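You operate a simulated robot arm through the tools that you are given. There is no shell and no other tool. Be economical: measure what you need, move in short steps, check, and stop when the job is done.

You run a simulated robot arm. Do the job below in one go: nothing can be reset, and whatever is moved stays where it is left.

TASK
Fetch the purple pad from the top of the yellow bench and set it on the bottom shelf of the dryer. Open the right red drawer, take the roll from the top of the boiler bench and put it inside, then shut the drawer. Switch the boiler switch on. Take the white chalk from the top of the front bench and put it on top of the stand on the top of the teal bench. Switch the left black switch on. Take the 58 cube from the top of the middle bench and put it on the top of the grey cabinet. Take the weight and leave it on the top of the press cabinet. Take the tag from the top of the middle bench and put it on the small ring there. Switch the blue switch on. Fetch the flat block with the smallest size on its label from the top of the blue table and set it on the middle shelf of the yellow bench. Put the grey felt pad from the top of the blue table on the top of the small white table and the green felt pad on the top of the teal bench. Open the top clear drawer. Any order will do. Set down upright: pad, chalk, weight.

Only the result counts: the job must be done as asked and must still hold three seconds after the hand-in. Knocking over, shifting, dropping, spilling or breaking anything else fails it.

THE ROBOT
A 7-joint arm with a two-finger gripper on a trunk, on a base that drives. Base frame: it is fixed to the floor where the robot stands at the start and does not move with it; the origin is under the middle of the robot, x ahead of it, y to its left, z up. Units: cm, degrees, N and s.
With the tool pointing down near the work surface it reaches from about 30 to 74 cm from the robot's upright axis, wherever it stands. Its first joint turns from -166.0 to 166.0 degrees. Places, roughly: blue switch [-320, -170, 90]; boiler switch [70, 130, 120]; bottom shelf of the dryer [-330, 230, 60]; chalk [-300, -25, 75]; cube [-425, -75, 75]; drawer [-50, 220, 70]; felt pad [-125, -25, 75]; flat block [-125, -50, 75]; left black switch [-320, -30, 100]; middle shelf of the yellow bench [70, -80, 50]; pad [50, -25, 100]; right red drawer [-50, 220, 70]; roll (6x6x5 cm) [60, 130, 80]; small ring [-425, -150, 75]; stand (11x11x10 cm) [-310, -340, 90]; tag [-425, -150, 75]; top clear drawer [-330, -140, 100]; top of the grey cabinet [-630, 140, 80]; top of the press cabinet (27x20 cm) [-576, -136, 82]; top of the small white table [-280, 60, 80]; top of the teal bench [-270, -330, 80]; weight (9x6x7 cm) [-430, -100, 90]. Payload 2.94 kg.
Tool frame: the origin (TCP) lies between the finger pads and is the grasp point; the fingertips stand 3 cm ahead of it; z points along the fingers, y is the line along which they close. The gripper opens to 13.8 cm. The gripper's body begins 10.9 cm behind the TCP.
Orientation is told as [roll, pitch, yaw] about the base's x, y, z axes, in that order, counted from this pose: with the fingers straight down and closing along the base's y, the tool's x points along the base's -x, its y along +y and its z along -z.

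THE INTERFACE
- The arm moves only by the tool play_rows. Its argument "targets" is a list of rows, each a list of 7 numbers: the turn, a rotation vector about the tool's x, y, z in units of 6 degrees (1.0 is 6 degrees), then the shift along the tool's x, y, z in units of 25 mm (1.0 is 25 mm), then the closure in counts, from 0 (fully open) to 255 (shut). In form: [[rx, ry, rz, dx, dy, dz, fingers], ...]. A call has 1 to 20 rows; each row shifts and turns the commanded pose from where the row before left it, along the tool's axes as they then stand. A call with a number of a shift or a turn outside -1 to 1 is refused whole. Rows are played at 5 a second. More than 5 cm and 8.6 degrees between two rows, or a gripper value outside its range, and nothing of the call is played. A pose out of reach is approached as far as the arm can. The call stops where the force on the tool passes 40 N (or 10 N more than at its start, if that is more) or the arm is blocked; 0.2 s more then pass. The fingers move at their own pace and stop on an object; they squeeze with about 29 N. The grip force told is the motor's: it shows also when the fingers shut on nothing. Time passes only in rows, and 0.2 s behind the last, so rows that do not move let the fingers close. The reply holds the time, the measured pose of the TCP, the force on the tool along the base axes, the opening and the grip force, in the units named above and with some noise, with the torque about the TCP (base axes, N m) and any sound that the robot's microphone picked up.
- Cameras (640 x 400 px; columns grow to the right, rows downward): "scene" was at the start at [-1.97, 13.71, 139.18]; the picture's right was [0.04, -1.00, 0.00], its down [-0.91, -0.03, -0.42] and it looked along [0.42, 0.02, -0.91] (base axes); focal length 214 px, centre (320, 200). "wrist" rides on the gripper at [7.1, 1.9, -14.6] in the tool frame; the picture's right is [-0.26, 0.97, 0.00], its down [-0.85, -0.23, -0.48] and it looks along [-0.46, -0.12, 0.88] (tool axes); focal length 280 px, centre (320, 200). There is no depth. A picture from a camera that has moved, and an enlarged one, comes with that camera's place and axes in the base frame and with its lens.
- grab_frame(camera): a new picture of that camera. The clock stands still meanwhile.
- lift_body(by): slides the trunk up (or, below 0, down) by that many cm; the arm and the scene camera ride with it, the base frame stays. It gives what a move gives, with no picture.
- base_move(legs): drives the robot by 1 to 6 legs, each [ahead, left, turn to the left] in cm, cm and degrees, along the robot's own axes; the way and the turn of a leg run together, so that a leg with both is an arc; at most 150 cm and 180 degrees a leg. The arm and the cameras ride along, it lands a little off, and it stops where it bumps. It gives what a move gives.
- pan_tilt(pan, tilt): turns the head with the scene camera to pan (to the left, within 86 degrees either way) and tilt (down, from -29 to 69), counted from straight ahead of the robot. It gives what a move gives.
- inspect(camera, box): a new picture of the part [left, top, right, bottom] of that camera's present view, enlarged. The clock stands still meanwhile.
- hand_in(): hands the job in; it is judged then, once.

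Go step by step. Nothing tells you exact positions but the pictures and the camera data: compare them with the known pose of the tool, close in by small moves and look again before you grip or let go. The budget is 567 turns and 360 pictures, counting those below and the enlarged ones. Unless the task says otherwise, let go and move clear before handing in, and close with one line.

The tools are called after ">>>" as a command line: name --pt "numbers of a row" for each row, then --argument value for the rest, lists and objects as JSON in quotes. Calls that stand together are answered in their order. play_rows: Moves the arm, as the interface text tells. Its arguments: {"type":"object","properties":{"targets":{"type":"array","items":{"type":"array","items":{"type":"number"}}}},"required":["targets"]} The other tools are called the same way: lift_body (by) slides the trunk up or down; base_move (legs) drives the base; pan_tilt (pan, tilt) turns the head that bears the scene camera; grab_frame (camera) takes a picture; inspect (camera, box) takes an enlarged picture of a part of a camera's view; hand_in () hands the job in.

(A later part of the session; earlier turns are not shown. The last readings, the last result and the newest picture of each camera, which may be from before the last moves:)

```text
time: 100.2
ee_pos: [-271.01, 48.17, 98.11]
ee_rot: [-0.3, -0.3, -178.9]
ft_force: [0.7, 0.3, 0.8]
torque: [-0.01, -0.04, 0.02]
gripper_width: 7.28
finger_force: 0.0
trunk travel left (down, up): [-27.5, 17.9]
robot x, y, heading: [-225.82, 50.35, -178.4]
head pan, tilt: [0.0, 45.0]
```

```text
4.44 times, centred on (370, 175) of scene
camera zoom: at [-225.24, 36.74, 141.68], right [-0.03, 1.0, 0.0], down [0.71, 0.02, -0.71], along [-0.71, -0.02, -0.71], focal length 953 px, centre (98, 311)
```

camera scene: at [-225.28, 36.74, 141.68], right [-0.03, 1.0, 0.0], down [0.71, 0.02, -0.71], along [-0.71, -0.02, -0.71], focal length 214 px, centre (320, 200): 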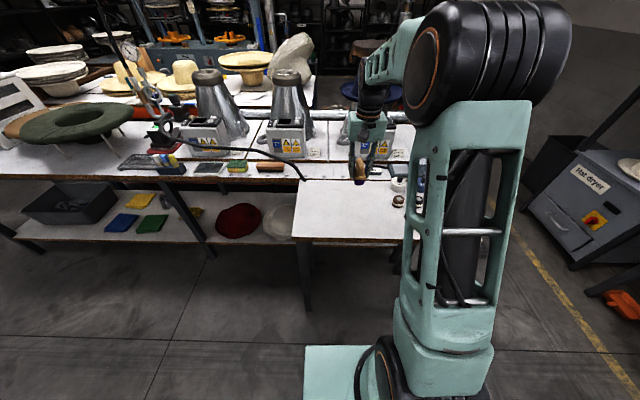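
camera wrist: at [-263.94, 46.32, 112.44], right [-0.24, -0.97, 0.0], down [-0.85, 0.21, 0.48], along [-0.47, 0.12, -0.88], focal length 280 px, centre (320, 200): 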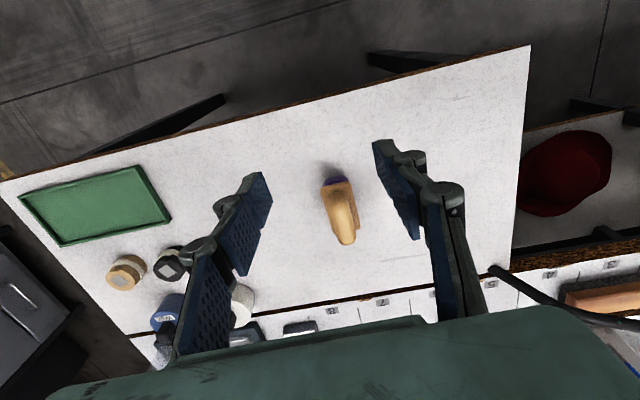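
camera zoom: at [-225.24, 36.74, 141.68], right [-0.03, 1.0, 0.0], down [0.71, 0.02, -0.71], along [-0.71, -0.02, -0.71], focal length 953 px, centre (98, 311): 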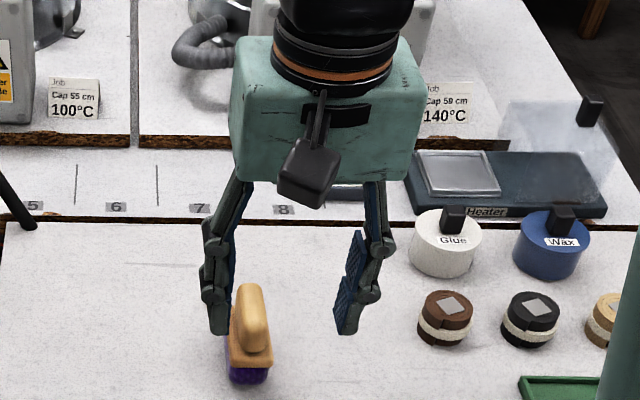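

>>> play_rows --pt "0 -1 0 0 0 0 120" --pt "0 -1 0 0 0 0 120" --pt "0 -1 0 0 0 0 120" --pt "0 -1 0 0 0 0 120" --pt "0 -1 0 0 0 0 120" --pt "0 -1 0 0 0 0 120" --pt "0 -1 0 0 0 0 120" --pt "0 -0.5 0 0 0 0 120" --pt "0 0 0 0.5 0 1 120" --pt "0 0 0 0.5 0 1 120" --pt "0 0 0 0 0 1 120"

>>> grab_frame --camera "wrist"

>>> inspect --camera "scene" --box '[300, 130, 440, 220]'

```text
time: 102.6
ee_pos: [-275.37, 47.95, 91.34]
ee_rot: [-0.6, -45.4, -178.4]
ft_force: [0.1, -0.6, 0.4]
torque: [-0.01, -0.04, -0.02]
gripper_width: 7.29
finger_force: 0.0
out of reach, approached as far as the arm can: row 8, 9
trunk travel left (down, up): [-27.5, 17.9]
robot x, y, heading: [-225.36, 50.77, -178.6]
head pan, tilt: [0.0, 45.0]
```

```text
319 pictures are left
camera wrist: at [-260.27, 46.39, 96.52], right [-0.16, -0.97, 0.18], down [-0.26, 0.22, 0.94], along [-0.95, 0.11, -0.29], focal length 280 px, centre (320, 200)
```

wrist: 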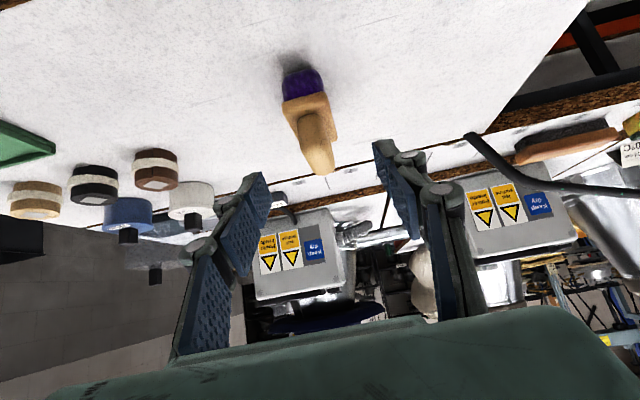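

```text
4.44 times, centred on (370, 175) of scene
camera zoom: at [-225.28, 36.75, 141.68], right [-0.03, 1.0, 0.0], down [0.71, 0.02, -0.71], along [-0.71, -0.02, -0.71], focal length 953 px, centre (98, 311)
```

zoom: 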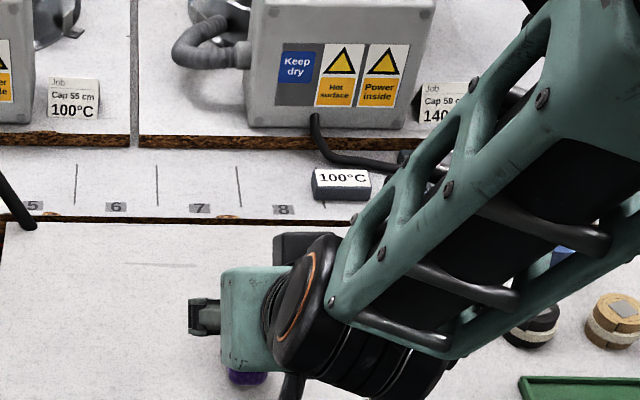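

>>> play_rows --pt "0 0 0 0.1 0 1 120" --pt "0 0 0 0.1 0 1 120" --pt "0 0 0 0.1 0 0.8 120"

>>> grab_frame --camera "wrist"

```text
time: 103.4
ee_pos: [-279.95, 47.99, 85.95]
ee_rot: [-0.4, -45.2, -178.4]
ft_force: [0.3, 0.0, -0.1]
torque: [-0.01, 0.03, 0.01]
gripper_width: 7.28
finger_force: 0.1
trunk travel left (down, up): [-27.5, 17.9]
robot x, y, heading: [-225.23, 50.25, -178.4]
head pan, tilt: [0.0, 45.0]
```

```text
317 pictures are left
camera wrist: at [-264.66, 46.37, 91.08], right [-0.16, -0.97, 0.18], down [-0.26, 0.22, 0.94], along [-0.95, 0.11, -0.29], focal length 280 px, centre (320, 200)
```

wrist: 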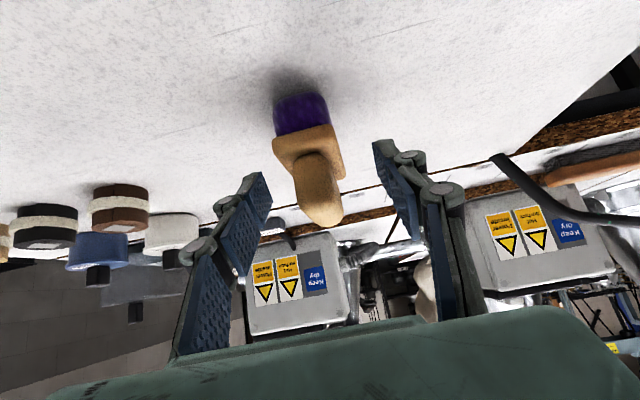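

>>> play_rows --pt "0 0 0 0 0 0.63 150" --pt "0 0 0 0 0 0 255" --pt "0 0 0 0 0 0 255" --pt "0 0 0 0 0 0 255" --pt "0 0 0 0 0 0 255" --pt "0 0 0 0 0 0 255"

>>> grab_frame --camera "wrist"

```text
time: 104.8
ee_pos: [-281.05, 47.91, 84.85]
ee_rot: [-0.4, -45.2, -178.3]
ft_force: [-0.3, 0.0, 0.5]
torque: [0.0, 0.04, 0.0]
gripper_width: 3.53
finger_force: 28.9
trunk travel left (down, up): [-27.5, 17.9]
robot x, y, heading: [-225.18, 50.39, -178.6]
head pan, tilt: [0.0, 45.0]
```

```text
316 pictures are left
camera wrist: at [-265.81, 46.36, 90.01], right [-0.16, -0.97, 0.18], down [-0.27, 0.22, 0.94], along [-0.95, 0.11, -0.29], focal length 280 px, centre (320, 200)
```

wrist: 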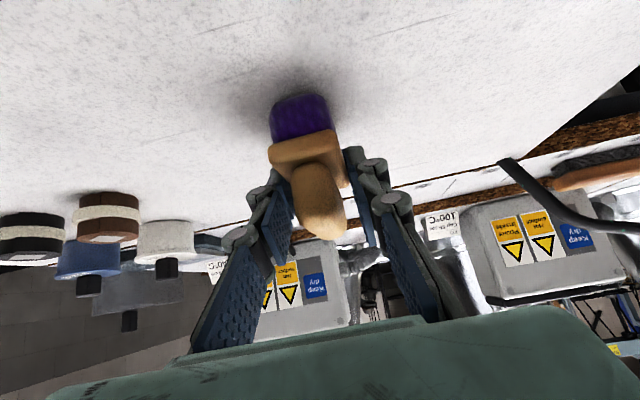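

>>> play_rows --pt "0 0 0 -0.7 0 -0.7 255" --pt "0 0 0 -0.7 0 -0.7 255" --pt "0 0 0 -0.7 0 -0.7 255" --pt "0 0 0 -0.7 0 -0.7 255" --pt "0 0 0 -0.7 0 -0.7 255" --pt "0 0 0 -0.7 0 -0.7 255"

>>> base_move --legs '[[-25, 0, 0], [0, -85, 0], [130, 0, 0], [0, 0, -90]]'

>>> pan_tilt --pan 0 --tilt 40

>>> grab_frame --camera "scene"

>>> grab_frame --camera "wrist"

```text
time: 106.2
ee_pos: [-281.34, 47.59, 99.83]
ee_rot: [-0.6, -45.3, -178.4]
ft_force: [-1.3, 0.7, -1.6]
torque: [0.03, 0.01, -0.02]
gripper_width: 3.52
finger_force: 29.2
trunk travel left (down, up): [-27.5, 17.9]
robot x, y, heading: [-225.51, 50.27, -178.4]
head pan, tilt: [0.0, 45.0]
```

```text
time: 125.5
ee_pos: [-337.37, 188.69, 99.71]
ee_rot: [-0.5, -45.2, 91.8]
ft_force: [-0.3, -0.7, -0.8]
torque: [-0.02, 0.0, 0.01]
gripper_width: 3.51
finger_force: 29.2
trunk travel left (down, up): [-27.5, 17.9]
robot x, y, heading: [-334.45, 132.68, 92.0]
head pan, tilt: [0.0, 45.0]
```

```text
time: 126.2
ee_pos: [-337.11, 188.78, 99.76]
ee_rot: [-0.5, -45.1, 92.0]
ft_force: [-1.5, 0.2, -0.4]
torque: [-0.04, -0.03, 0.04]
gripper_width: 3.52
finger_force: 28.6
trunk travel left (down, up): [-27.5, 17.9]
robot x, y, heading: [-334.22, 132.77, 91.8]
head pan, tilt: [0.0, 40.0]
```

```text
315 pictures are left
camera scene: at [-347.8, 132.97, 142.4], right [1.0, 0.03, 0.0], down [0.02, -0.64, -0.77], along [-0.03, 0.77, -0.64], focal length 214 px, centre (320, 200)
```

scene: 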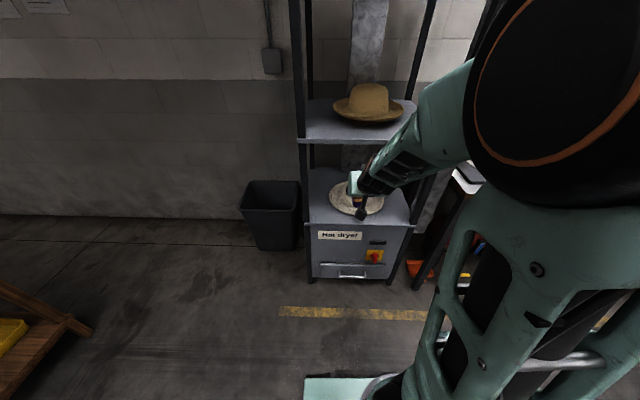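

```text
314 pictures are left
camera wrist: at [-338.8, 173.45, 104.94], right [-0.97, 0.16, 0.18], down [0.22, 0.27, 0.94], along [0.1, 0.95, -0.29], focal length 280 px, centre (320, 200)
```

wrist: 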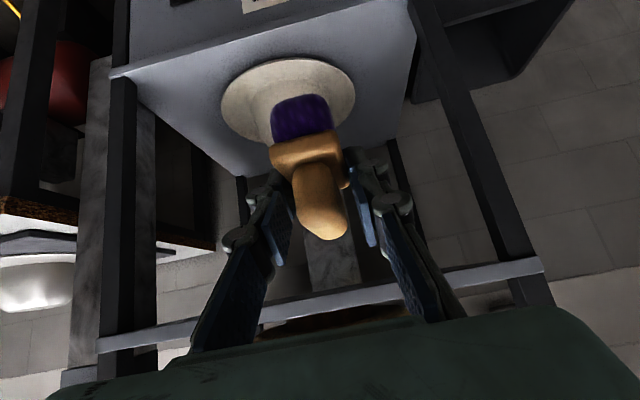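

>>> lift_body --by -25

>>> base_move --legs '[[13, 7, 0]]'

>>> grab_frame --camera "wrist"

>>> grab_frame --camera "scene"

```text
time: 128.8
ee_pos: [-337.21, 188.81, 74.65]
ee_rot: [-0.5, -45.1, 92.0]
ft_force: [0.3, -0.2, -1.4]
torque: [-0.01, -0.01, 0.01]
gripper_width: 3.53
finger_force: 29.3
trunk travel left (down, up): [-2.5, 42.9]
robot x, y, heading: [-333.95, 132.87, 91.8]
head pan, tilt: [0.0, 40.0]
```

```text
time: 130.1
ee_pos: [-344.64, 201.14, 74.77]
ee_rot: [-0.5, -45.2, 91.9]
ft_force: [-1.3, 0.1, -1.4]
torque: [0.01, -0.01, 0.02]
gripper_width: 3.53
finger_force: 29.1
trunk travel left (down, up): [-2.5, 42.9]
robot x, y, heading: [-341.95, 145.55, 92.0]
head pan, tilt: [0.0, 40.0]
```

```text
313 pictures are left
camera wrist: at [-346.23, 185.83, 79.95], right [-0.97, 0.16, 0.18], down [0.22, 0.27, 0.94], along [0.1, 0.95, -0.29], focal length 280 px, centre (320, 200)
```

wrist: 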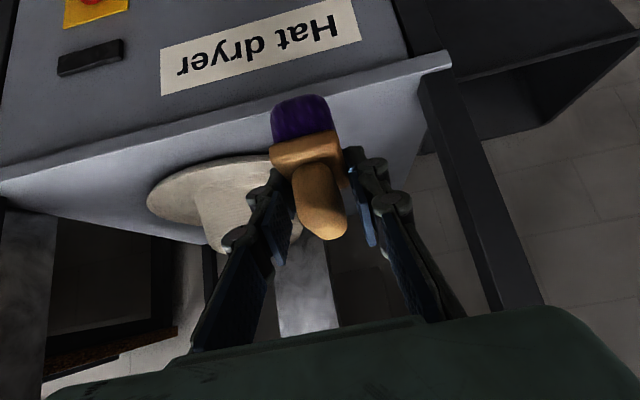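

```text
312 pictures are left
camera scene: at [-355.25, 145.36, 117.41], right [1.0, 0.03, 0.0], down [0.02, -0.64, -0.77], along [-0.02, 0.77, -0.64], focal length 214 px, centre (320, 200)
```

scene: 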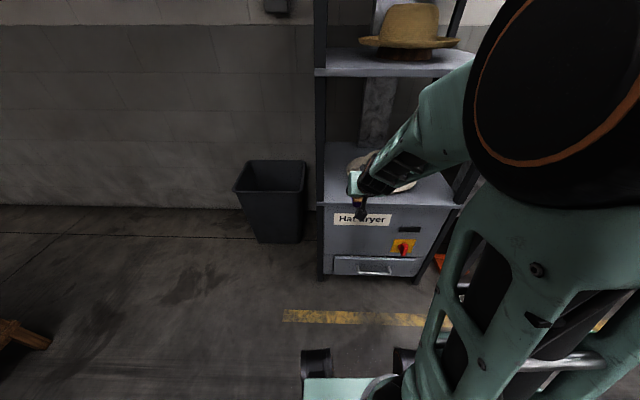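

>>> play_rows --pt "0 0 0 -0.43 0 0.94 255" --pt "0 0 0 -0.43 0 0.94 255" --pt "0 0 0 -0.43 0 0.94 255" --pt "0 0 0 -0.43 0 0.94 255" --pt "0 0 0 -0.43 0 0.94 255" --pt "0 0 0 -0.43 0 0.94 255"

>>> grab_frame --camera "wrist"

>>> inspect --camera "scene" --box '[300, 100, 480, 230]'

```text
time: 131.5
ee_pos: [-344.98, 215.83, 69.48]
ee_rot: [-0.5, -45.2, 92.0]
ft_force: [0.4, -0.5, -1.2]
torque: [-0.03, -0.02, 0.01]
gripper_width: 3.52
finger_force: 28.8
trunk travel left (down, up): [-2.5, 42.9]
robot x, y, heading: [-341.45, 145.36, 92.1]
head pan, tilt: [0.0, 40.0]
```

```text
311 pictures are left
camera wrist: at [-346.58, 200.44, 74.56], right [-0.97, 0.16, 0.18], down [0.22, 0.27, 0.94], along [0.1, 0.95, -0.29], focal length 280 px, centre (320, 200)
```

wrist: 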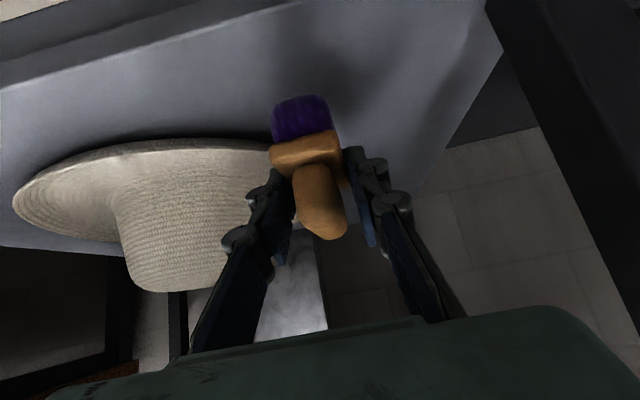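

```text
3.08 times, centred on (390, 165) of scene
camera zoom: at [-355.25, 145.34, 117.41], right [1.0, 0.03, 0.0], down [0.02, -0.64, -0.77], along [-0.02, 0.77, -0.64], focal length 660 px, centre (105, 308)
```

zoom: 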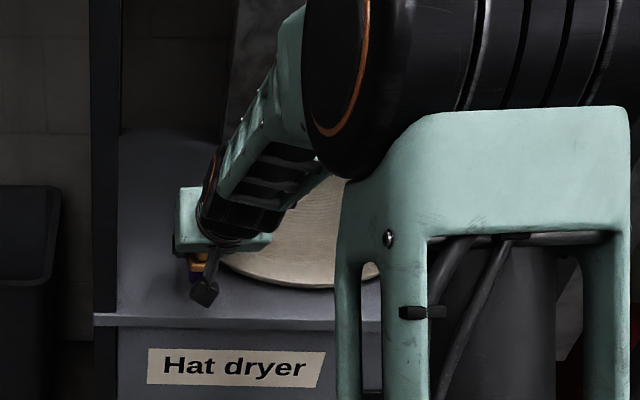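

>>> play_rows --pt "0 0 0 0.3 0.3 0.3 255" --pt "0 0 0 0.3 0 0.3 255" --pt "0 0 0 0.2 0 0.2 255"

>>> play_rows --pt "0 0 0 0.1 0 0.1 255" --pt "0 0 0 0.1 0 0.1 255"

```text
time: 132.3
ee_pos: [-345.69, 215.73, 66.78]
ee_rot: [-0.4, -45.4, 91.9]
ft_force: [-0.8, -2.9, 6.9]
torque: [-0.36, 0.02, 0.0]
gripper_width: 3.52
finger_force: 29.1
trunk travel left (down, up): [-2.5, 42.9]
robot x, y, heading: [-341.56, 145.39, 92.1]
head pan, tilt: [0.0, 40.0]
```

```text
time: 132.9
ee_pos: [-345.67, 215.8, 66.56]
ee_rot: [-0.5, -46.0, 92.0]
ft_force: [1.0, -2.2, 24.4]
torque: [0.66, 0.05, -0.01]
gripper_width: 3.56
finger_force: 28.8
trunk travel left (down, up): [-2.5, 42.9]
robot x, y, heading: [-341.51, 145.18, 92.0]
head pan, tilt: [0.0, 40.0]
```

>>> play_rows --pt "0 0 0 -0.1 0 -0.1 190" --pt "0 0 0 0 0 0 180" --pt "0 0 0 0 0 0 175" --pt "0 0 0 0 0 0 165"

>>> grab_frame --camera "wrist"

```text
time: 133.9
ee_pos: [-345.67, 215.76, 66.36]
ee_rot: [-0.7, -45.2, 92.0]
ft_force: [0.6, -0.4, 0.5]
torque: [0.02, -0.02, 0.0]
gripper_width: 4.87
finger_force: 0.1
trunk travel left (down, up): [-2.5, 42.9]
robot x, y, heading: [-342.01, 145.11, 91.8]
head pan, tilt: [0.0, 40.0]
```

```text
309 pictures are left
camera wrist: at [-347.34, 200.39, 71.49], right [-0.97, 0.16, 0.18], down [0.22, 0.27, 0.94], along [0.1, 0.95, -0.29], focal length 280 px, centre (320, 200)
```

wrist: 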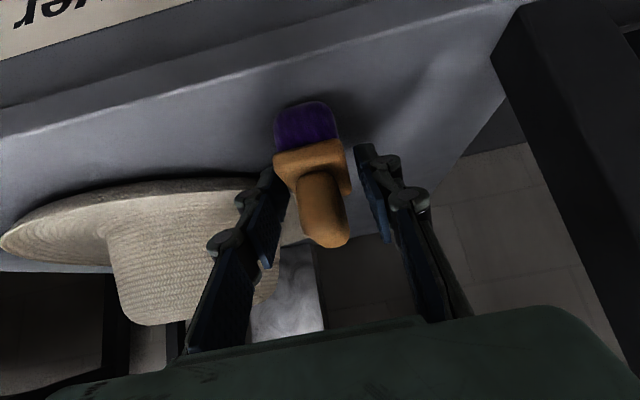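

>>> play_rows --pt "0 0 0 0 0 -1 165" --pt "0 0 0 0 0 -1 165" --pt "0 0 0 0 0 -1 165" --pt "0 0 0 0 0 -1 165" --pt "0 0 0 0 0 -1 165" --pt "0 0 0 0.5 0 -0.5 165" --pt "0 0 0 0.7 0 -0.7 165"

>>> grab_frame --camera "wrist"

```text
time: 135.5
ee_pos: [-345.42, 202.78, 75.24]
ee_rot: [-0.5, -45.3, 92.0]
ft_force: [1.1, -0.2, -0.5]
torque: [-0.01, -0.01, -0.02]
gripper_width: 4.85
finger_force: 0.1
trunk travel left (down, up): [-2.5, 42.9]
robot x, y, heading: [-341.88, 145.55, 91.7]
head pan, tilt: [0.0, 40.0]
```

```text
308 pictures are left
camera wrist: at [-347.01, 187.34, 80.4], right [-0.97, 0.16, 0.18], down [0.22, 0.27, 0.94], along [0.1, 0.95, -0.29], focal length 280 px, centre (320, 200)
```

wrist: 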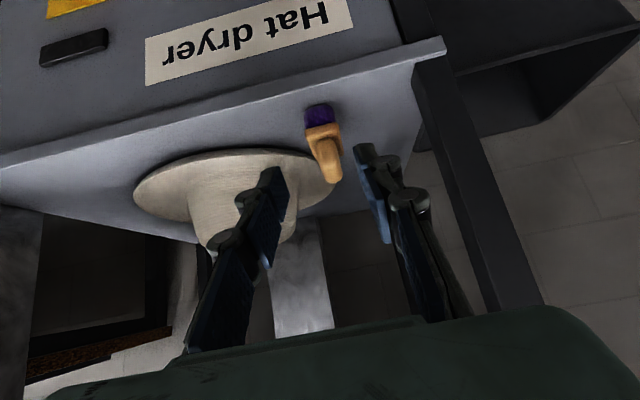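

>>> base_move --legs '[[-10, 0, 0]]'

>>> lift_body --by 25

>>> play_rows --pt "0 1 0 0 0 0 165" --pt "0 1 0 0 0 0 165" --pt "0 1 0 0 0 0 165" --pt "0 1 0 0 0 0 165" --pt "0 1 0 0 0 0 165" --pt "0 1 0 0 0 0 165" --pt "0 1 0 0 0 0 165" --pt "0 0.5 0 0 -1 0 165" --pt "0 0 0 0.5 -1 0 165" --pt "0 0 0 0.5 -1 0 165" --pt "0 0 0 0.5 -1 0 165" --pt "0 0 0 1 -1 0 165" --pt "0 0 0 1 -1 0 165" --pt "0 0 0 1 -1 0 165" --pt "0 0 0 1 -1 0 165" --pt "0 0 0 1 -1 0 165" --pt "0 0 0 1 -1 0 165" --pt "0 0 0 1 -1 0 165"

>>> base_move --legs '[[0, 60, 0], [0, 0, 90]]'

>>> pan_tilt --pan 0 --tilt 20

>>> grab_frame --camera "scene"

```text
time: 136.7
ee_pos: [-345.05, 192.48, 75.29]
ee_rot: [-0.4, -45.2, 92.1]
ft_force: [-0.9, -0.4, 1.1]
torque: [-0.02, 0.0, -0.01]
gripper_width: 4.9
finger_force: 0.2
trunk travel left (down, up): [-2.5, 42.9]
robot x, y, heading: [-341.57, 135.6, 92.1]
head pan, tilt: [0.0, 40.0]
```

```text
time: 139.2
ee_pos: [-345.17, 192.69, 100.19]
ee_rot: [-0.5, -45.2, 92.1]
ft_force: [0.5, -0.7, -0.7]
torque: [0.01, 0.02, 0.02]
gripper_width: 4.88
finger_force: 0.1
trunk travel left (down, up): [-27.5, 17.9]
robot x, y, heading: [-341.36, 135.49, 91.8]
head pan, tilt: [0.0, 40.0]
```

```text
time: 143.0
ee_pos: [-317.13, 172.22, 100.47]
ee_rot: [-0.3, -0.2, 91.7]
ft_force: [0.5, -0.9, 0.1]
torque: [0.0, -0.02, -0.01]
gripper_width: 4.89
finger_force: 0.1
trunk travel left (down, up): [-27.5, 17.9]
robot x, y, heading: [-341.1, 135.0, 91.7]
head pan, tilt: [0.0, 40.0]
```

```text
time: 152.7
ee_pos: [-439.46, 156.79, 100.41]
ee_rot: [-0.3, -0.2, -177.8]
ft_force: [-0.2, 0.0, 0.9]
torque: [-0.01, -0.01, 0.04]
gripper_width: 4.9
finger_force: 0.0
trunk travel left (down, up): [-27.5, 17.9]
robot x, y, heading: [-402.34, 132.45, -177.8]
head pan, tilt: [0.0, 40.0]
```

```text
time: 153.5
ee_pos: [-439.53, 156.78, 100.42]
ee_rot: [-0.2, -0.2, -177.8]
ft_force: [-0.1, -0.8, -0.1]
torque: [-0.02, 0.01, 0.0]
gripper_width: 4.86
finger_force: 0.1
trunk travel left (down, up): [-27.5, 17.9]
robot x, y, heading: [-402.33, 132.3, -177.8]
head pan, tilt: [0.0, 20.0]
```

```text
307 pictures are left
camera scene: at [-403.09, 119.21, 145.54], right [-0.04, 1.0, 0.0], down [0.34, 0.01, -0.94], along [-0.94, -0.04, -0.34], focal length 214 px, centre (320, 200)
```

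scene: 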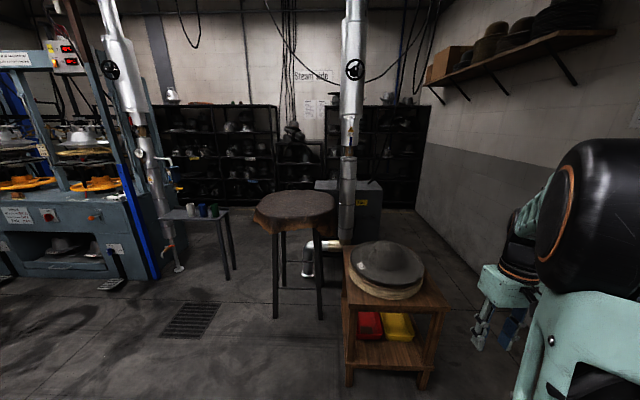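

>>> pan_tilt --pan 70 --tilt 25

>>> grab_frame --camera "scene"

```text
time: 154.9
ee_pos: [-439.35, 156.69, 100.41]
ee_rot: [-0.3, -0.2, -177.8]
ft_force: [-0.2, 0.6, -0.5]
torque: [0.02, 0.01, -0.02]
gripper_width: 4.85
finger_force: 0.1
trunk travel left (down, up): [-27.5, 17.9]
robot x, y, heading: [-402.35, 132.65, -177.6]
head pan, tilt: [70.0, 25.0]
```

```text
306 pictures are left
camera scene: at [-396.58, 110.83, 144.74], right [-0.95, 0.3, 0.0], down [0.13, 0.4, -0.91], along [-0.27, -0.86, -0.42], focal length 214 px, centre (320, 200)
```

scene: 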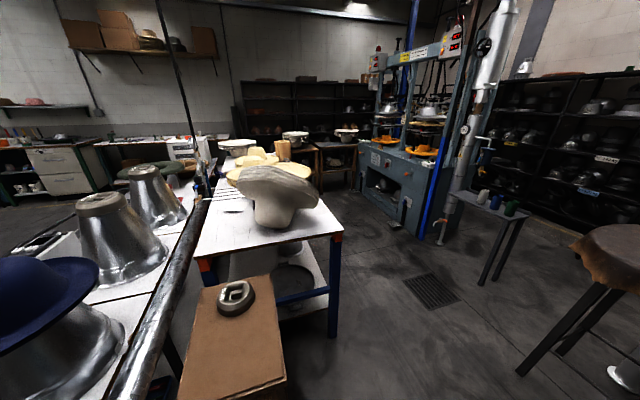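

>>> base_move --legs '[[0, 0, 90], [60, -55, 0], [45, -33, 0]]'

>>> pan_tilt --pan 0 --tilt 25

>>> grab_frame --camera "scene"

```text
time: 167.1
ee_pos: [-506.23, -15.24, 100.41]
ee_rot: [-0.4, -0.2, -87.2]
ft_force: [-0.6, 0.3, 0.8]
torque: [-0.02, 0.01, 0.0]
gripper_width: 4.88
finger_force: 0.0
trunk travel left (down, up): [-27.5, 17.9]
robot x, y, heading: [-482.07, 22.0, -86.8]
head pan, tilt: [70.0, 25.0]
```

```text
time: 168.5
ee_pos: [-506.2, -15.25, 100.37]
ee_rot: [-0.2, -0.2, -87.1]
ft_force: [-0.4, 0.7, -0.7]
torque: [0.0, 0.01, 0.01]
gripper_width: 4.88
finger_force: 0.0
trunk travel left (down, up): [-27.5, 17.9]
robot x, y, heading: [-482.71, 22.17, -87.0]
head pan, tilt: [0.0, 25.0]
```

```text
305 pictures are left
camera scene: at [-469.14, 21.74, 144.74], right [-1.0, -0.05, 0.0], down [-0.02, 0.42, -0.91], along [0.05, -0.91, -0.42], focal length 214 px, centre (320, 200)
```

scene: 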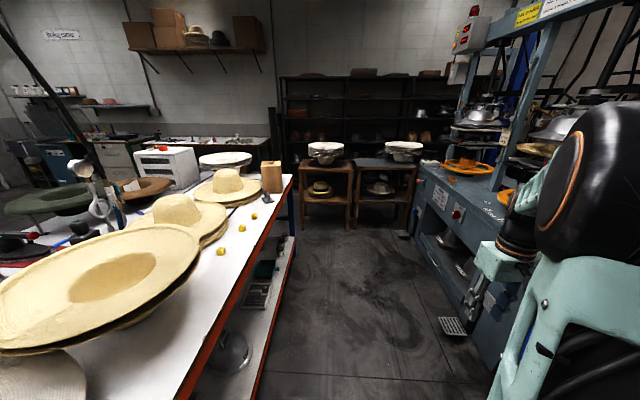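

>>> inspect --camera "scene" --box '[150, 130, 310, 270]'

>>> inspect --camera "scene" --box '[370, 60, 570, 240]'

```text
2.86 times, centred on (230, 200) of scene
camera zoom: at [-469.14, 21.74, 144.74], right [-1.0, -0.05, 0.0], down [-0.02, 0.42, -0.91], along [0.05, -0.91, -0.42], focal length 613 px, centre (577, 200)
```

zoom: 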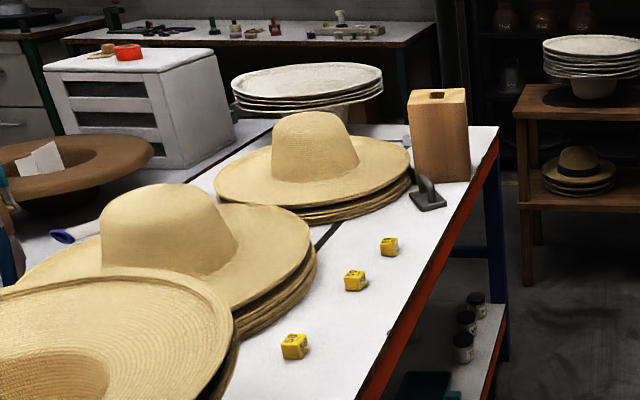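

```text
2.22 times, centred on (470, 150) of scene
camera zoom: at [-469.14, 21.74, 144.74], right [-1.0, -0.05, 0.0], down [-0.02, 0.42, -0.91], along [0.05, -0.91, -0.42], focal length 477 px, centre (-13, 311)
```

zoom: 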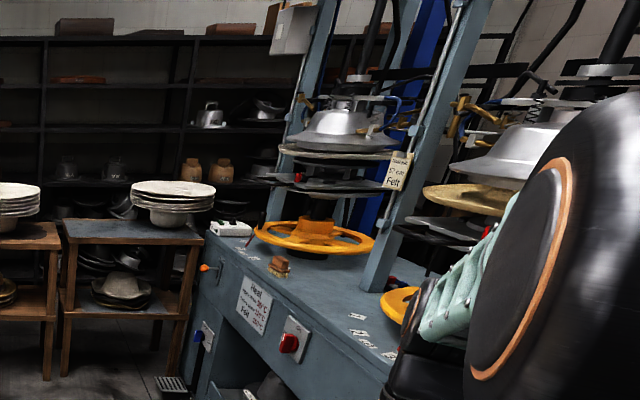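

>>> play_rows --pt "0 0 0 0 0 -1 165" --pt "0 0 0 0 0 -1 165" --pt "0 0 0 0 0 -1 165" --pt "0 0 0 0 0 -1 100"

>>> base_move --legs '[[95, -12, 0], [0, 0, 87]]'

>>> pan_tilt --pan 0 --tilt 45

>>> grab_frame --camera "scene"

>>> grab_frame --camera "wrist"

```text
time: 169.5
ee_pos: [-506.24, -15.09, 110.44]
ee_rot: [-0.3, -0.2, -87.1]
ft_force: [-0.3, 0.0, -0.9]
torque: [-0.01, 0.01, -0.05]
gripper_width: 8.41
finger_force: 0.0
trunk travel left (down, up): [-27.5, 17.9]
robot x, y, heading: [-482.46, 21.69, -87.1]
head pan, tilt: [0.0, 25.0]
```

```text
time: 178.2
ee_pos: [-452.53, -97.96, 110.52]
ee_rot: [-0.3, -0.1, 1.6]
ft_force: [-0.4, 0.4, 0.0]
torque: [-0.01, 0.0, 0.0]
gripper_width: 8.37
finger_force: 0.0
trunk travel left (down, up): [-27.5, 17.9]
robot x, y, heading: [-489.45, -73.76, 1.6]
head pan, tilt: [0.0, 25.0]
```

```text
time: 179.1
ee_pos: [-452.46, -98.0, 110.38]
ee_rot: [-0.4, -0.2, 1.5]
ft_force: [-0.1, -0.1, -0.1]
torque: [0.02, 0.0, 0.02]
gripper_width: 8.39
finger_force: 0.0
trunk travel left (down, up): [-27.5, 17.9]
robot x, y, heading: [-489.8, -73.36, 1.6]
head pan, tilt: [0.0, 45.0]
```

```text
302 pictures are left
camera scene: at [-489.65, -60.09, 141.69], right [0.03, -1.0, 0.0], down [-0.71, -0.02, -0.71], along [0.71, 0.02, -0.71], focal length 214 px, centre (320, 200)
```

scene: 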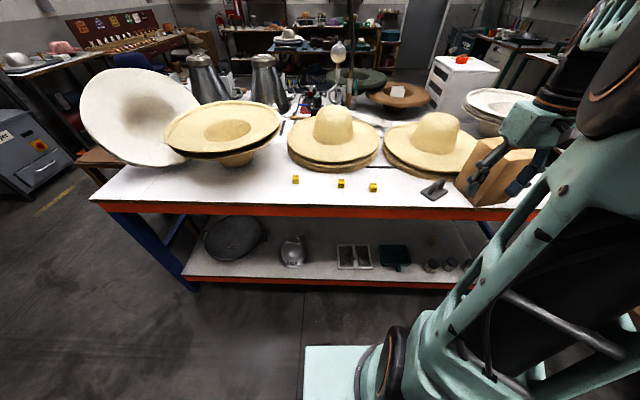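

```text
301 pictures are left
camera wrist: at [-459.75, -96.07, 124.89], right [0.24, 0.97, 0.0], down [0.85, -0.2, 0.48], along [0.47, -0.12, -0.88], focal length 280 px, centre (320, 200)
```

wrist: 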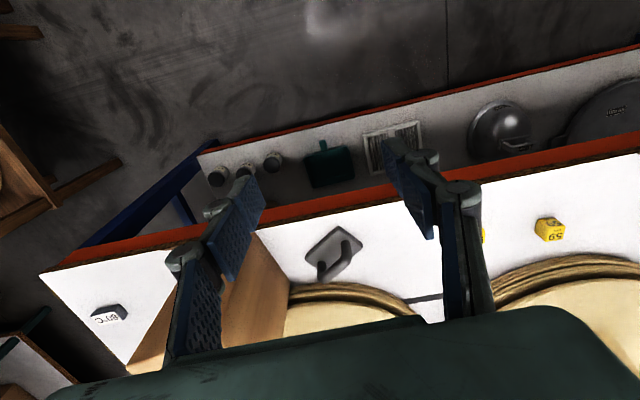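

>>> inspect --camera "scene" --box '[270, 150, 400, 210]'

>>> inspect --camera "wrist" --box '[30, 180, 390, 400]'

```text
4.92 times, centred on (335, 180) of scene
camera zoom: at [-489.65, -60.09, 141.69], right [0.03, -1.0, 0.0], down [-0.71, -0.02, -0.71], along [0.71, 0.02, -0.71], focal length 1056 px, centre (246, 298)
```

zoom: 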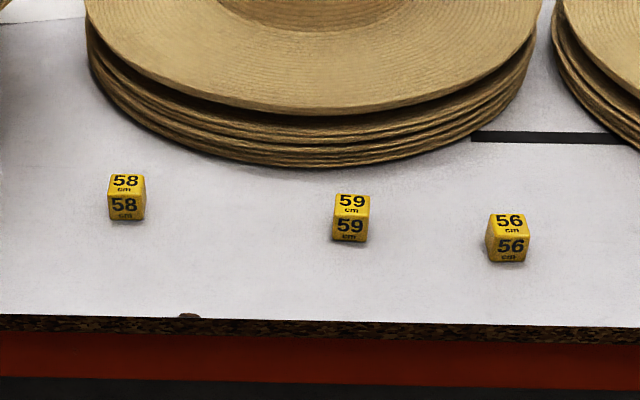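

```text
1.78 times, centred on (210, 290) of wrist
camera zoom: at [-459.75, -96.07, 124.89], right [0.24, 0.97, 0.0], down [0.85, -0.2, 0.48], along [0.47, -0.12, -0.88], focal length 498 px, centre (516, 40)
```

zoom: 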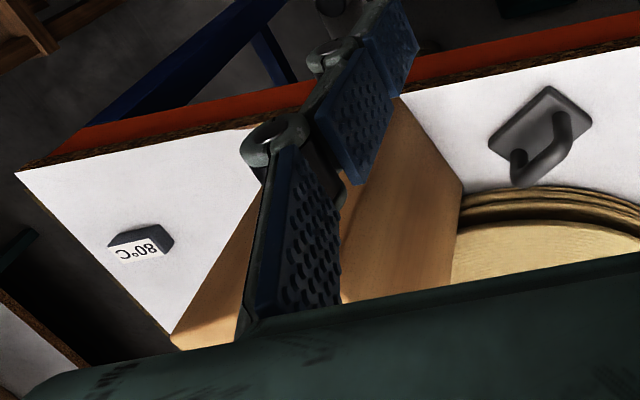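

>>> play_rows --pt "0 0 0 0 1 0 100" --pt "0 0 0 0 1 0 100" --pt "0 0 0 0 1 0 100" --pt "0 0 0 0 1 0 100" --pt "0 0 0 0 1 0 100" --pt "0 0 0 0 1 0 100" --pt "0 0 0 0 1 0 100" --pt "0 0 0 0 1 0 100" --pt "0 0 0 0 1 0 100" --pt "0 0 0 0 1 0 100" --pt "0 0 0 0 1 0 100" --pt "0 0 0 0 1 0 100" --pt "0 0 0 -1 1 0 100" --pt "0 0 0 -1 1 0 100" --pt "0 0 0 -1 1 0 100" --pt "0 0 0 -1 1 0 100" --pt "0 0 0 0 1 0 100" --pt "0 0 0 0 1 0 100" --pt "0 0 0 0 1 0 100"

>>> base_move --legs '[[10, 0, -1.6]]'

>>> grab_frame --camera "wrist"

```text
time: 183.1
ee_pos: [-443.85, -50.04, 110.06]
ee_rot: [-0.3, -0.2, 1.6]
ft_force: [-0.5, -0.7, 0.1]
torque: [0.02, 0.0, 0.03]
gripper_width: 8.4
finger_force: 0.1
trunk travel left (down, up): [-27.5, 17.9]
robot x, y, heading: [-489.41, -73.78, 1.9]
head pan, tilt: [0.0, 45.0]
```

```text
time: 184.2
ee_pos: [-433.13, -51.3, 110.0]
ee_rot: [-0.4, -0.2, -0.1]
ft_force: [0.8, -0.9, -0.2]
torque: [-0.03, 0.0, 0.0]
gripper_width: 8.4
finger_force: 0.1
trunk travel left (down, up): [-27.5, 17.9]
robot x, y, heading: [-478.89, -73.35, 0.1]
head pan, tilt: [0.0, 45.0]
```

```text
298 pictures are left
camera wrist: at [-440.38, -49.27, 124.59], right [0.26, 0.96, 0.0], down [0.85, -0.23, 0.48], along [0.46, -0.13, -0.88], focal length 280 px, centre (320, 200)
```

wrist: 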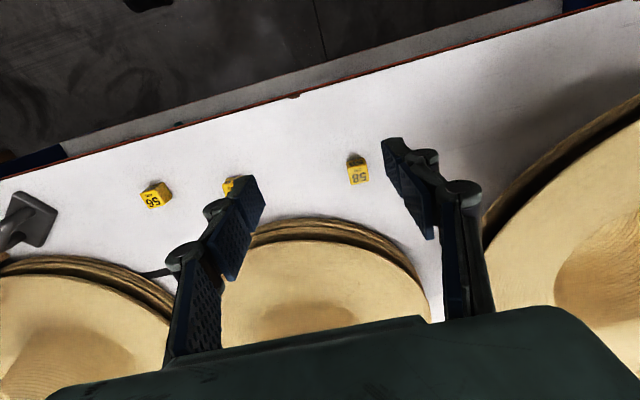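

>>> play_rows --pt "0 0 0 -1 0.4 0 100" --pt "0 0 0 -1 0.4 0 100" --pt "0 0 0 -1 0.3 1 120" --pt "0 0 0 -0.5 0 1 140" --pt "0 0 0 0 0 1 140" --pt "0 0 0 0 0 1 140" --pt "0 0 0 0 0 1 140"

>>> grab_frame --camera "wrist"

>>> inspect --camera "scene" --box '[250, 150, 400, 240]'

```text
time: 185.8
ee_pos: [-424.44, -48.55, 97.59]
ee_rot: [-0.3, -0.2, 0.0]
ft_force: [-0.9, -0.2, -0.5]
torque: [0.04, -0.03, 0.0]
gripper_width: 6.21
finger_force: 0.2
trunk travel left (down, up): [-27.5, 17.9]
robot x, y, heading: [-479.29, -73.24, 0.4]
head pan, tilt: [0.0, 45.0]
```

```text
297 pictures are left
camera wrist: at [-431.62, -46.59, 112.07], right [0.26, 0.96, 0.0], down [0.85, -0.23, 0.48], along [0.46, -0.13, -0.88], focal length 280 px, centre (320, 200)
```

wrist: 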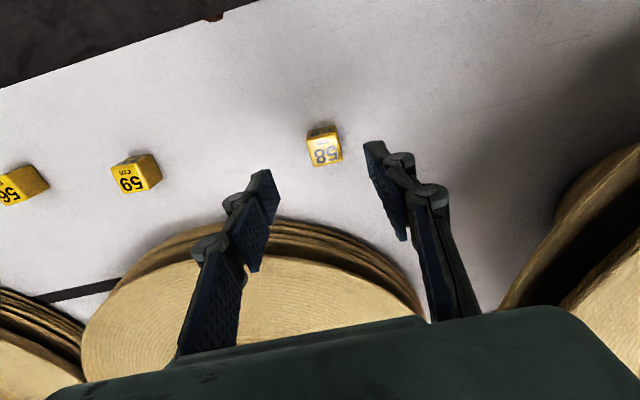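

```text
4.27 times, centred on (325, 195) of scene
camera zoom: at [-479.25, -59.91, 141.68], right [0.0, -1.0, 0.0], down [-0.71, 0.0, -0.71], along [0.71, 0.0, -0.71], focal length 915 px, centre (299, 221)
```

zoom: 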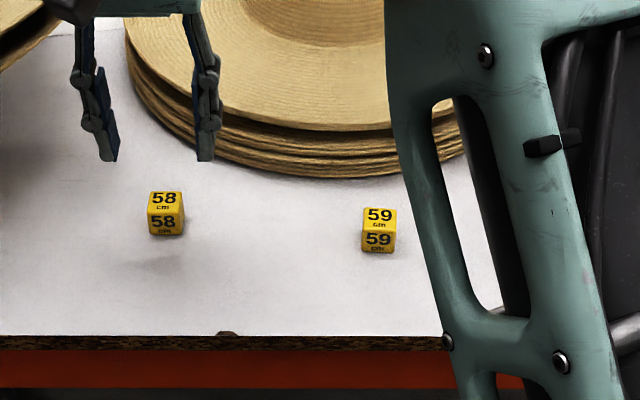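

>>> play_rows --pt "0 0 0 0 0 1 140" --pt "0 0 0 -0.1 0 1 150" --pt "0 0 0 0 0 0.7 150" --pt "0 0 0 0 0 0.5 150"

>>> grab_frame --camera "wrist"

>>> inspect --camera "scene" --box '[250, 150, 400, 240]'

```text
time: 186.8
ee_pos: [-423.98, -48.63, 89.35]
ee_rot: [-0.3, -0.2, 0.0]
ft_force: [0.6, 0.3, 0.2]
torque: [0.01, 0.01, -0.04]
gripper_width: 5.68
finger_force: 0.0
trunk travel left (down, up): [-27.5, 17.9]
robot x, y, heading: [-479.22, -73.19, 0.2]
head pan, tilt: [0.0, 45.0]
```

```text
295 pictures are left
camera wrist: at [-431.26, -46.65, 103.98], right [0.26, 0.96, 0.0], down [0.85, -0.23, 0.48], along [0.46, -0.13, -0.88], focal length 280 px, centre (320, 200)
```

wrist: 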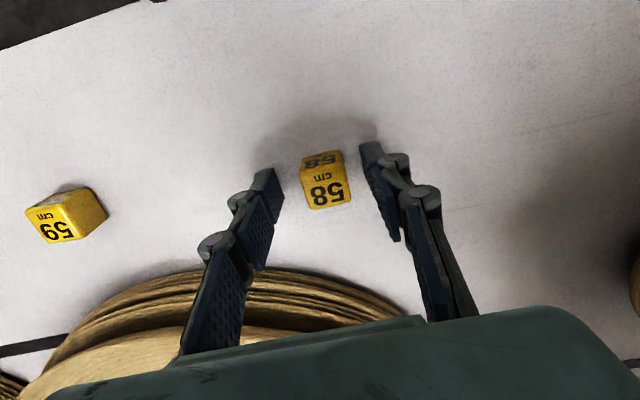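

```text
4.27 times, centred on (325, 195) of scene
camera zoom: at [-479.26, -59.91, 141.68], right [0.0, -1.0, 0.0], down [-0.71, 0.0, -0.71], along [0.71, 0.0, -0.71], focal length 915 px, centre (299, 221)
```

zoom: 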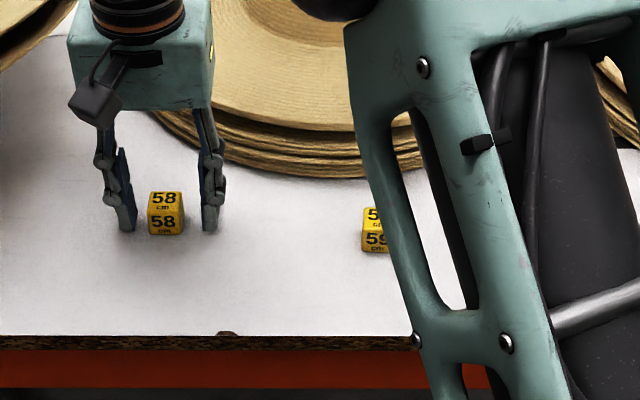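

>>> play_rows --pt "0 0 0 0 0 0 255" --pt "0 0 0 0 0 0 255" --pt "0 0 0 0 0 0 255" --pt "0 0 0 0 0 0 255"

>>> play_rows --pt "0 0 0 0 0 -1 255" --pt "0 0 0 0 0 -1 255" --pt "0 0 0 0 0 -1 255" --pt "0 0 0 0 0 -1 255" --pt "0 0 0 0 0 -1 255" --pt "0 0 0 0 0 -1 255" --pt "0 0 0 0 0 -1 255" --pt "0 0 0 0 0 -1 255" --pt "0 0 0 1 -0.5 -1 255" --pt "0 0 0 1 -0.5 0 255" --pt "0 0 0 1 -0.5 0 255" --pt "0 0 0 1 -0.5 0 255"

>>> grab_frame --camera "wrist"

```text
time: 187.8
ee_pos: [-424.03, -48.75, 89.54]
ee_rot: [-0.3, -0.2, 0.1]
ft_force: [0.9, -0.3, -0.1]
torque: [0.05, -0.01, 0.01]
gripper_width: 2.65
finger_force: 28.9
trunk travel left (down, up): [-27.5, 17.9]
robot x, y, heading: [-478.81, -73.46, 0.2]
head pan, tilt: [0.0, 45.0]
```

```text
time: 190.4
ee_pos: [-434.16, -53.56, 112.11]
ee_rot: [-0.2, -0.2, 0.1]
ft_force: [-0.1, -0.1, -0.1]
torque: [0.02, 0.01, -0.02]
gripper_width: 2.65
finger_force: 28.8
trunk travel left (down, up): [-27.5, 17.9]
robot x, y, heading: [-479.32, -73.43, 0.4]
head pan, tilt: [0.0, 45.0]
```

```text
293 pictures are left
camera wrist: at [-441.43, -51.51, 126.66], right [0.26, 0.96, 0.0], down [0.85, -0.23, 0.48], along [0.46, -0.13, -0.88], focal length 280 px, centre (320, 200)
```

wrist: 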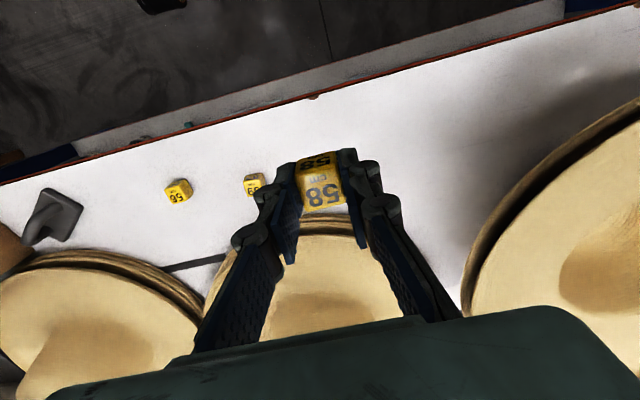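

>>> base_move --legs '[[-18, 0, 0], [0, 0, 90], [65, 0, 0]]'

>>> pan_tilt --pan 30 --tilt 25

>>> grab_frame --camera "scene"

```text
time: 198.8
ee_pos: [-515.43, 35.55, 112.16]
ee_rot: [-0.3, -0.2, 89.2]
ft_force: [-1.1, -0.1, 0.3]
torque: [-0.02, -0.01, -0.01]
gripper_width: 2.64
finger_force: 28.9
trunk travel left (down, up): [-27.5, 17.9]
robot x, y, heading: [-496.18, -9.76, 89.5]
head pan, tilt: [0.0, 45.0]
```

```text
time: 199.8
ee_pos: [-515.49, 35.48, 112.17]
ee_rot: [-0.2, -0.2, 89.2]
ft_force: [0.8, -0.7, -0.1]
torque: [0.0, -0.02, 0.01]
gripper_width: 2.66
finger_force: 28.8
trunk travel left (down, up): [-27.5, 17.9]
robot x, y, heading: [-496.4, -10.05, 89.4]
head pan, tilt: [30.0, 25.0]
```

```text
292 pictures are left
camera scene: at [-514.42, -9.82, 144.73], right [0.87, 0.49, 0.0], down [0.21, -0.37, -0.91], along [-0.44, 0.79, -0.42], focal length 214 px, centre (320, 200)
```

scene: 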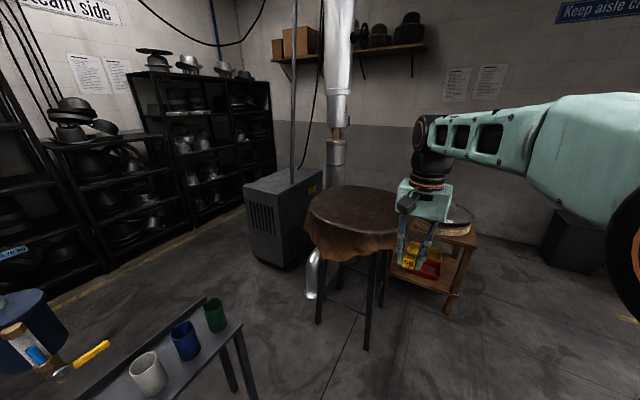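

>>> pan_tilt --pan 55 --tilt 35

>>> grab_frame --camera "scene"

>>> inspect --camera "scene" --box '[300, 50, 620, 250]'

```text
time: 200.7
ee_pos: [-515.37, 35.6, 112.12]
ee_rot: [-0.3, -0.2, 89.2]
ft_force: [-1.0, -0.9, 0.5]
torque: [-0.04, 0.0, -0.02]
gripper_width: 2.63
finger_force: 29.0
trunk travel left (down, up): [-27.5, 17.9]
robot x, y, heading: [-496.53, -9.97, 89.0]
head pan, tilt: [55.0, 35.0]
```

```text
291 pictures are left
camera scene: at [-517.06, -12.72, 143.17], right [0.58, 0.81, 0.0], down [0.47, -0.33, -0.82], along [-0.67, 0.48, -0.57], focal length 214 px, centre (320, 200)
```

scene: 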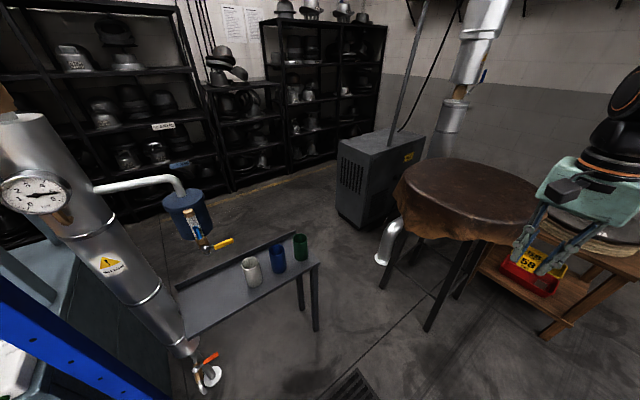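

```text
2.00 times, centred on (460, 150) of scene
camera zoom: at [-517.06, -12.72, 143.17], right [0.58, 0.81, 0.0], down [0.47, -0.33, -0.82], along [-0.67, 0.48, -0.57], focal length 429 px, centre (40, 300)
```

zoom: 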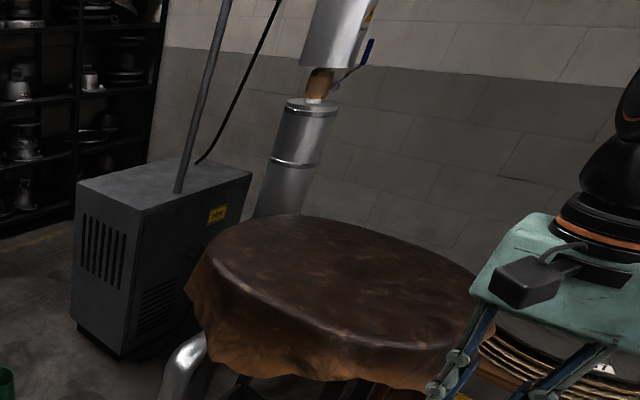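

>>> base_move --legs '[[0, 0, 46], [60, 0, 0]]'

>>> pan_tilt --pan 0 --tilt 40

>>> grab_frame --camera "scene"

>>> grab_frame --camera "wrist"

```text
time: 206.2
ee_pos: [-585.1, 49.68, 112.25]
ee_rot: [-0.3, -0.1, 135.1]
ft_force: [-0.1, -0.2, 0.0]
torque: [-0.03, -0.01, -0.01]
gripper_width: 2.66
finger_force: 28.9
trunk travel left (down, up): [-27.5, 17.9]
robot x, y, heading: [-539.13, 32.18, 135.4]
head pan, tilt: [55.0, 35.0]
```

```text
time: 207.4
ee_pos: [-585.01, 49.68, 112.22]
ee_rot: [-0.3, -0.2, 135.3]
ft_force: [-0.3, 1.3, -0.7]
torque: [0.01, 0.03, -0.01]
gripper_width: 2.65
finger_force: 28.8
trunk travel left (down, up): [-27.5, 17.9]
robot x, y, heading: [-538.66, 32.08, 135.7]
head pan, tilt: [0.0, 40.0]
```

```text
289 pictures are left
camera scene: at [-548.75, 22.7, 142.41], right [0.7, 0.71, 0.0], down [0.46, -0.45, -0.77], along [-0.55, 0.54, -0.64], focal length 214 px, centre (320, 200)
```

scene: 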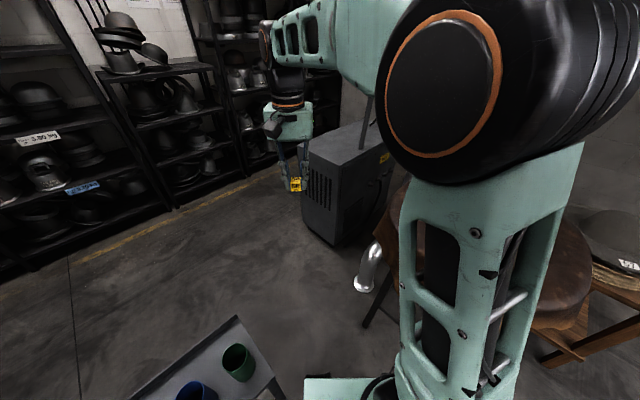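

```text
288 pictures are left
camera wrist: at [-581.43, 43.31, 126.64], right [-0.87, -0.5, 0.0], down [-0.44, 0.76, 0.48], along [-0.24, 0.42, -0.88], focal length 280 px, centre (320, 200)
```

wrist: 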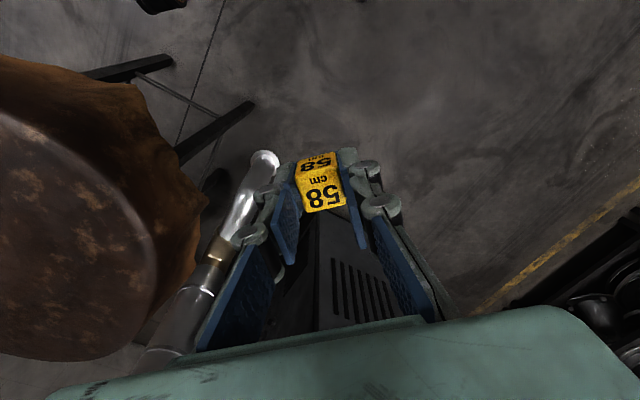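

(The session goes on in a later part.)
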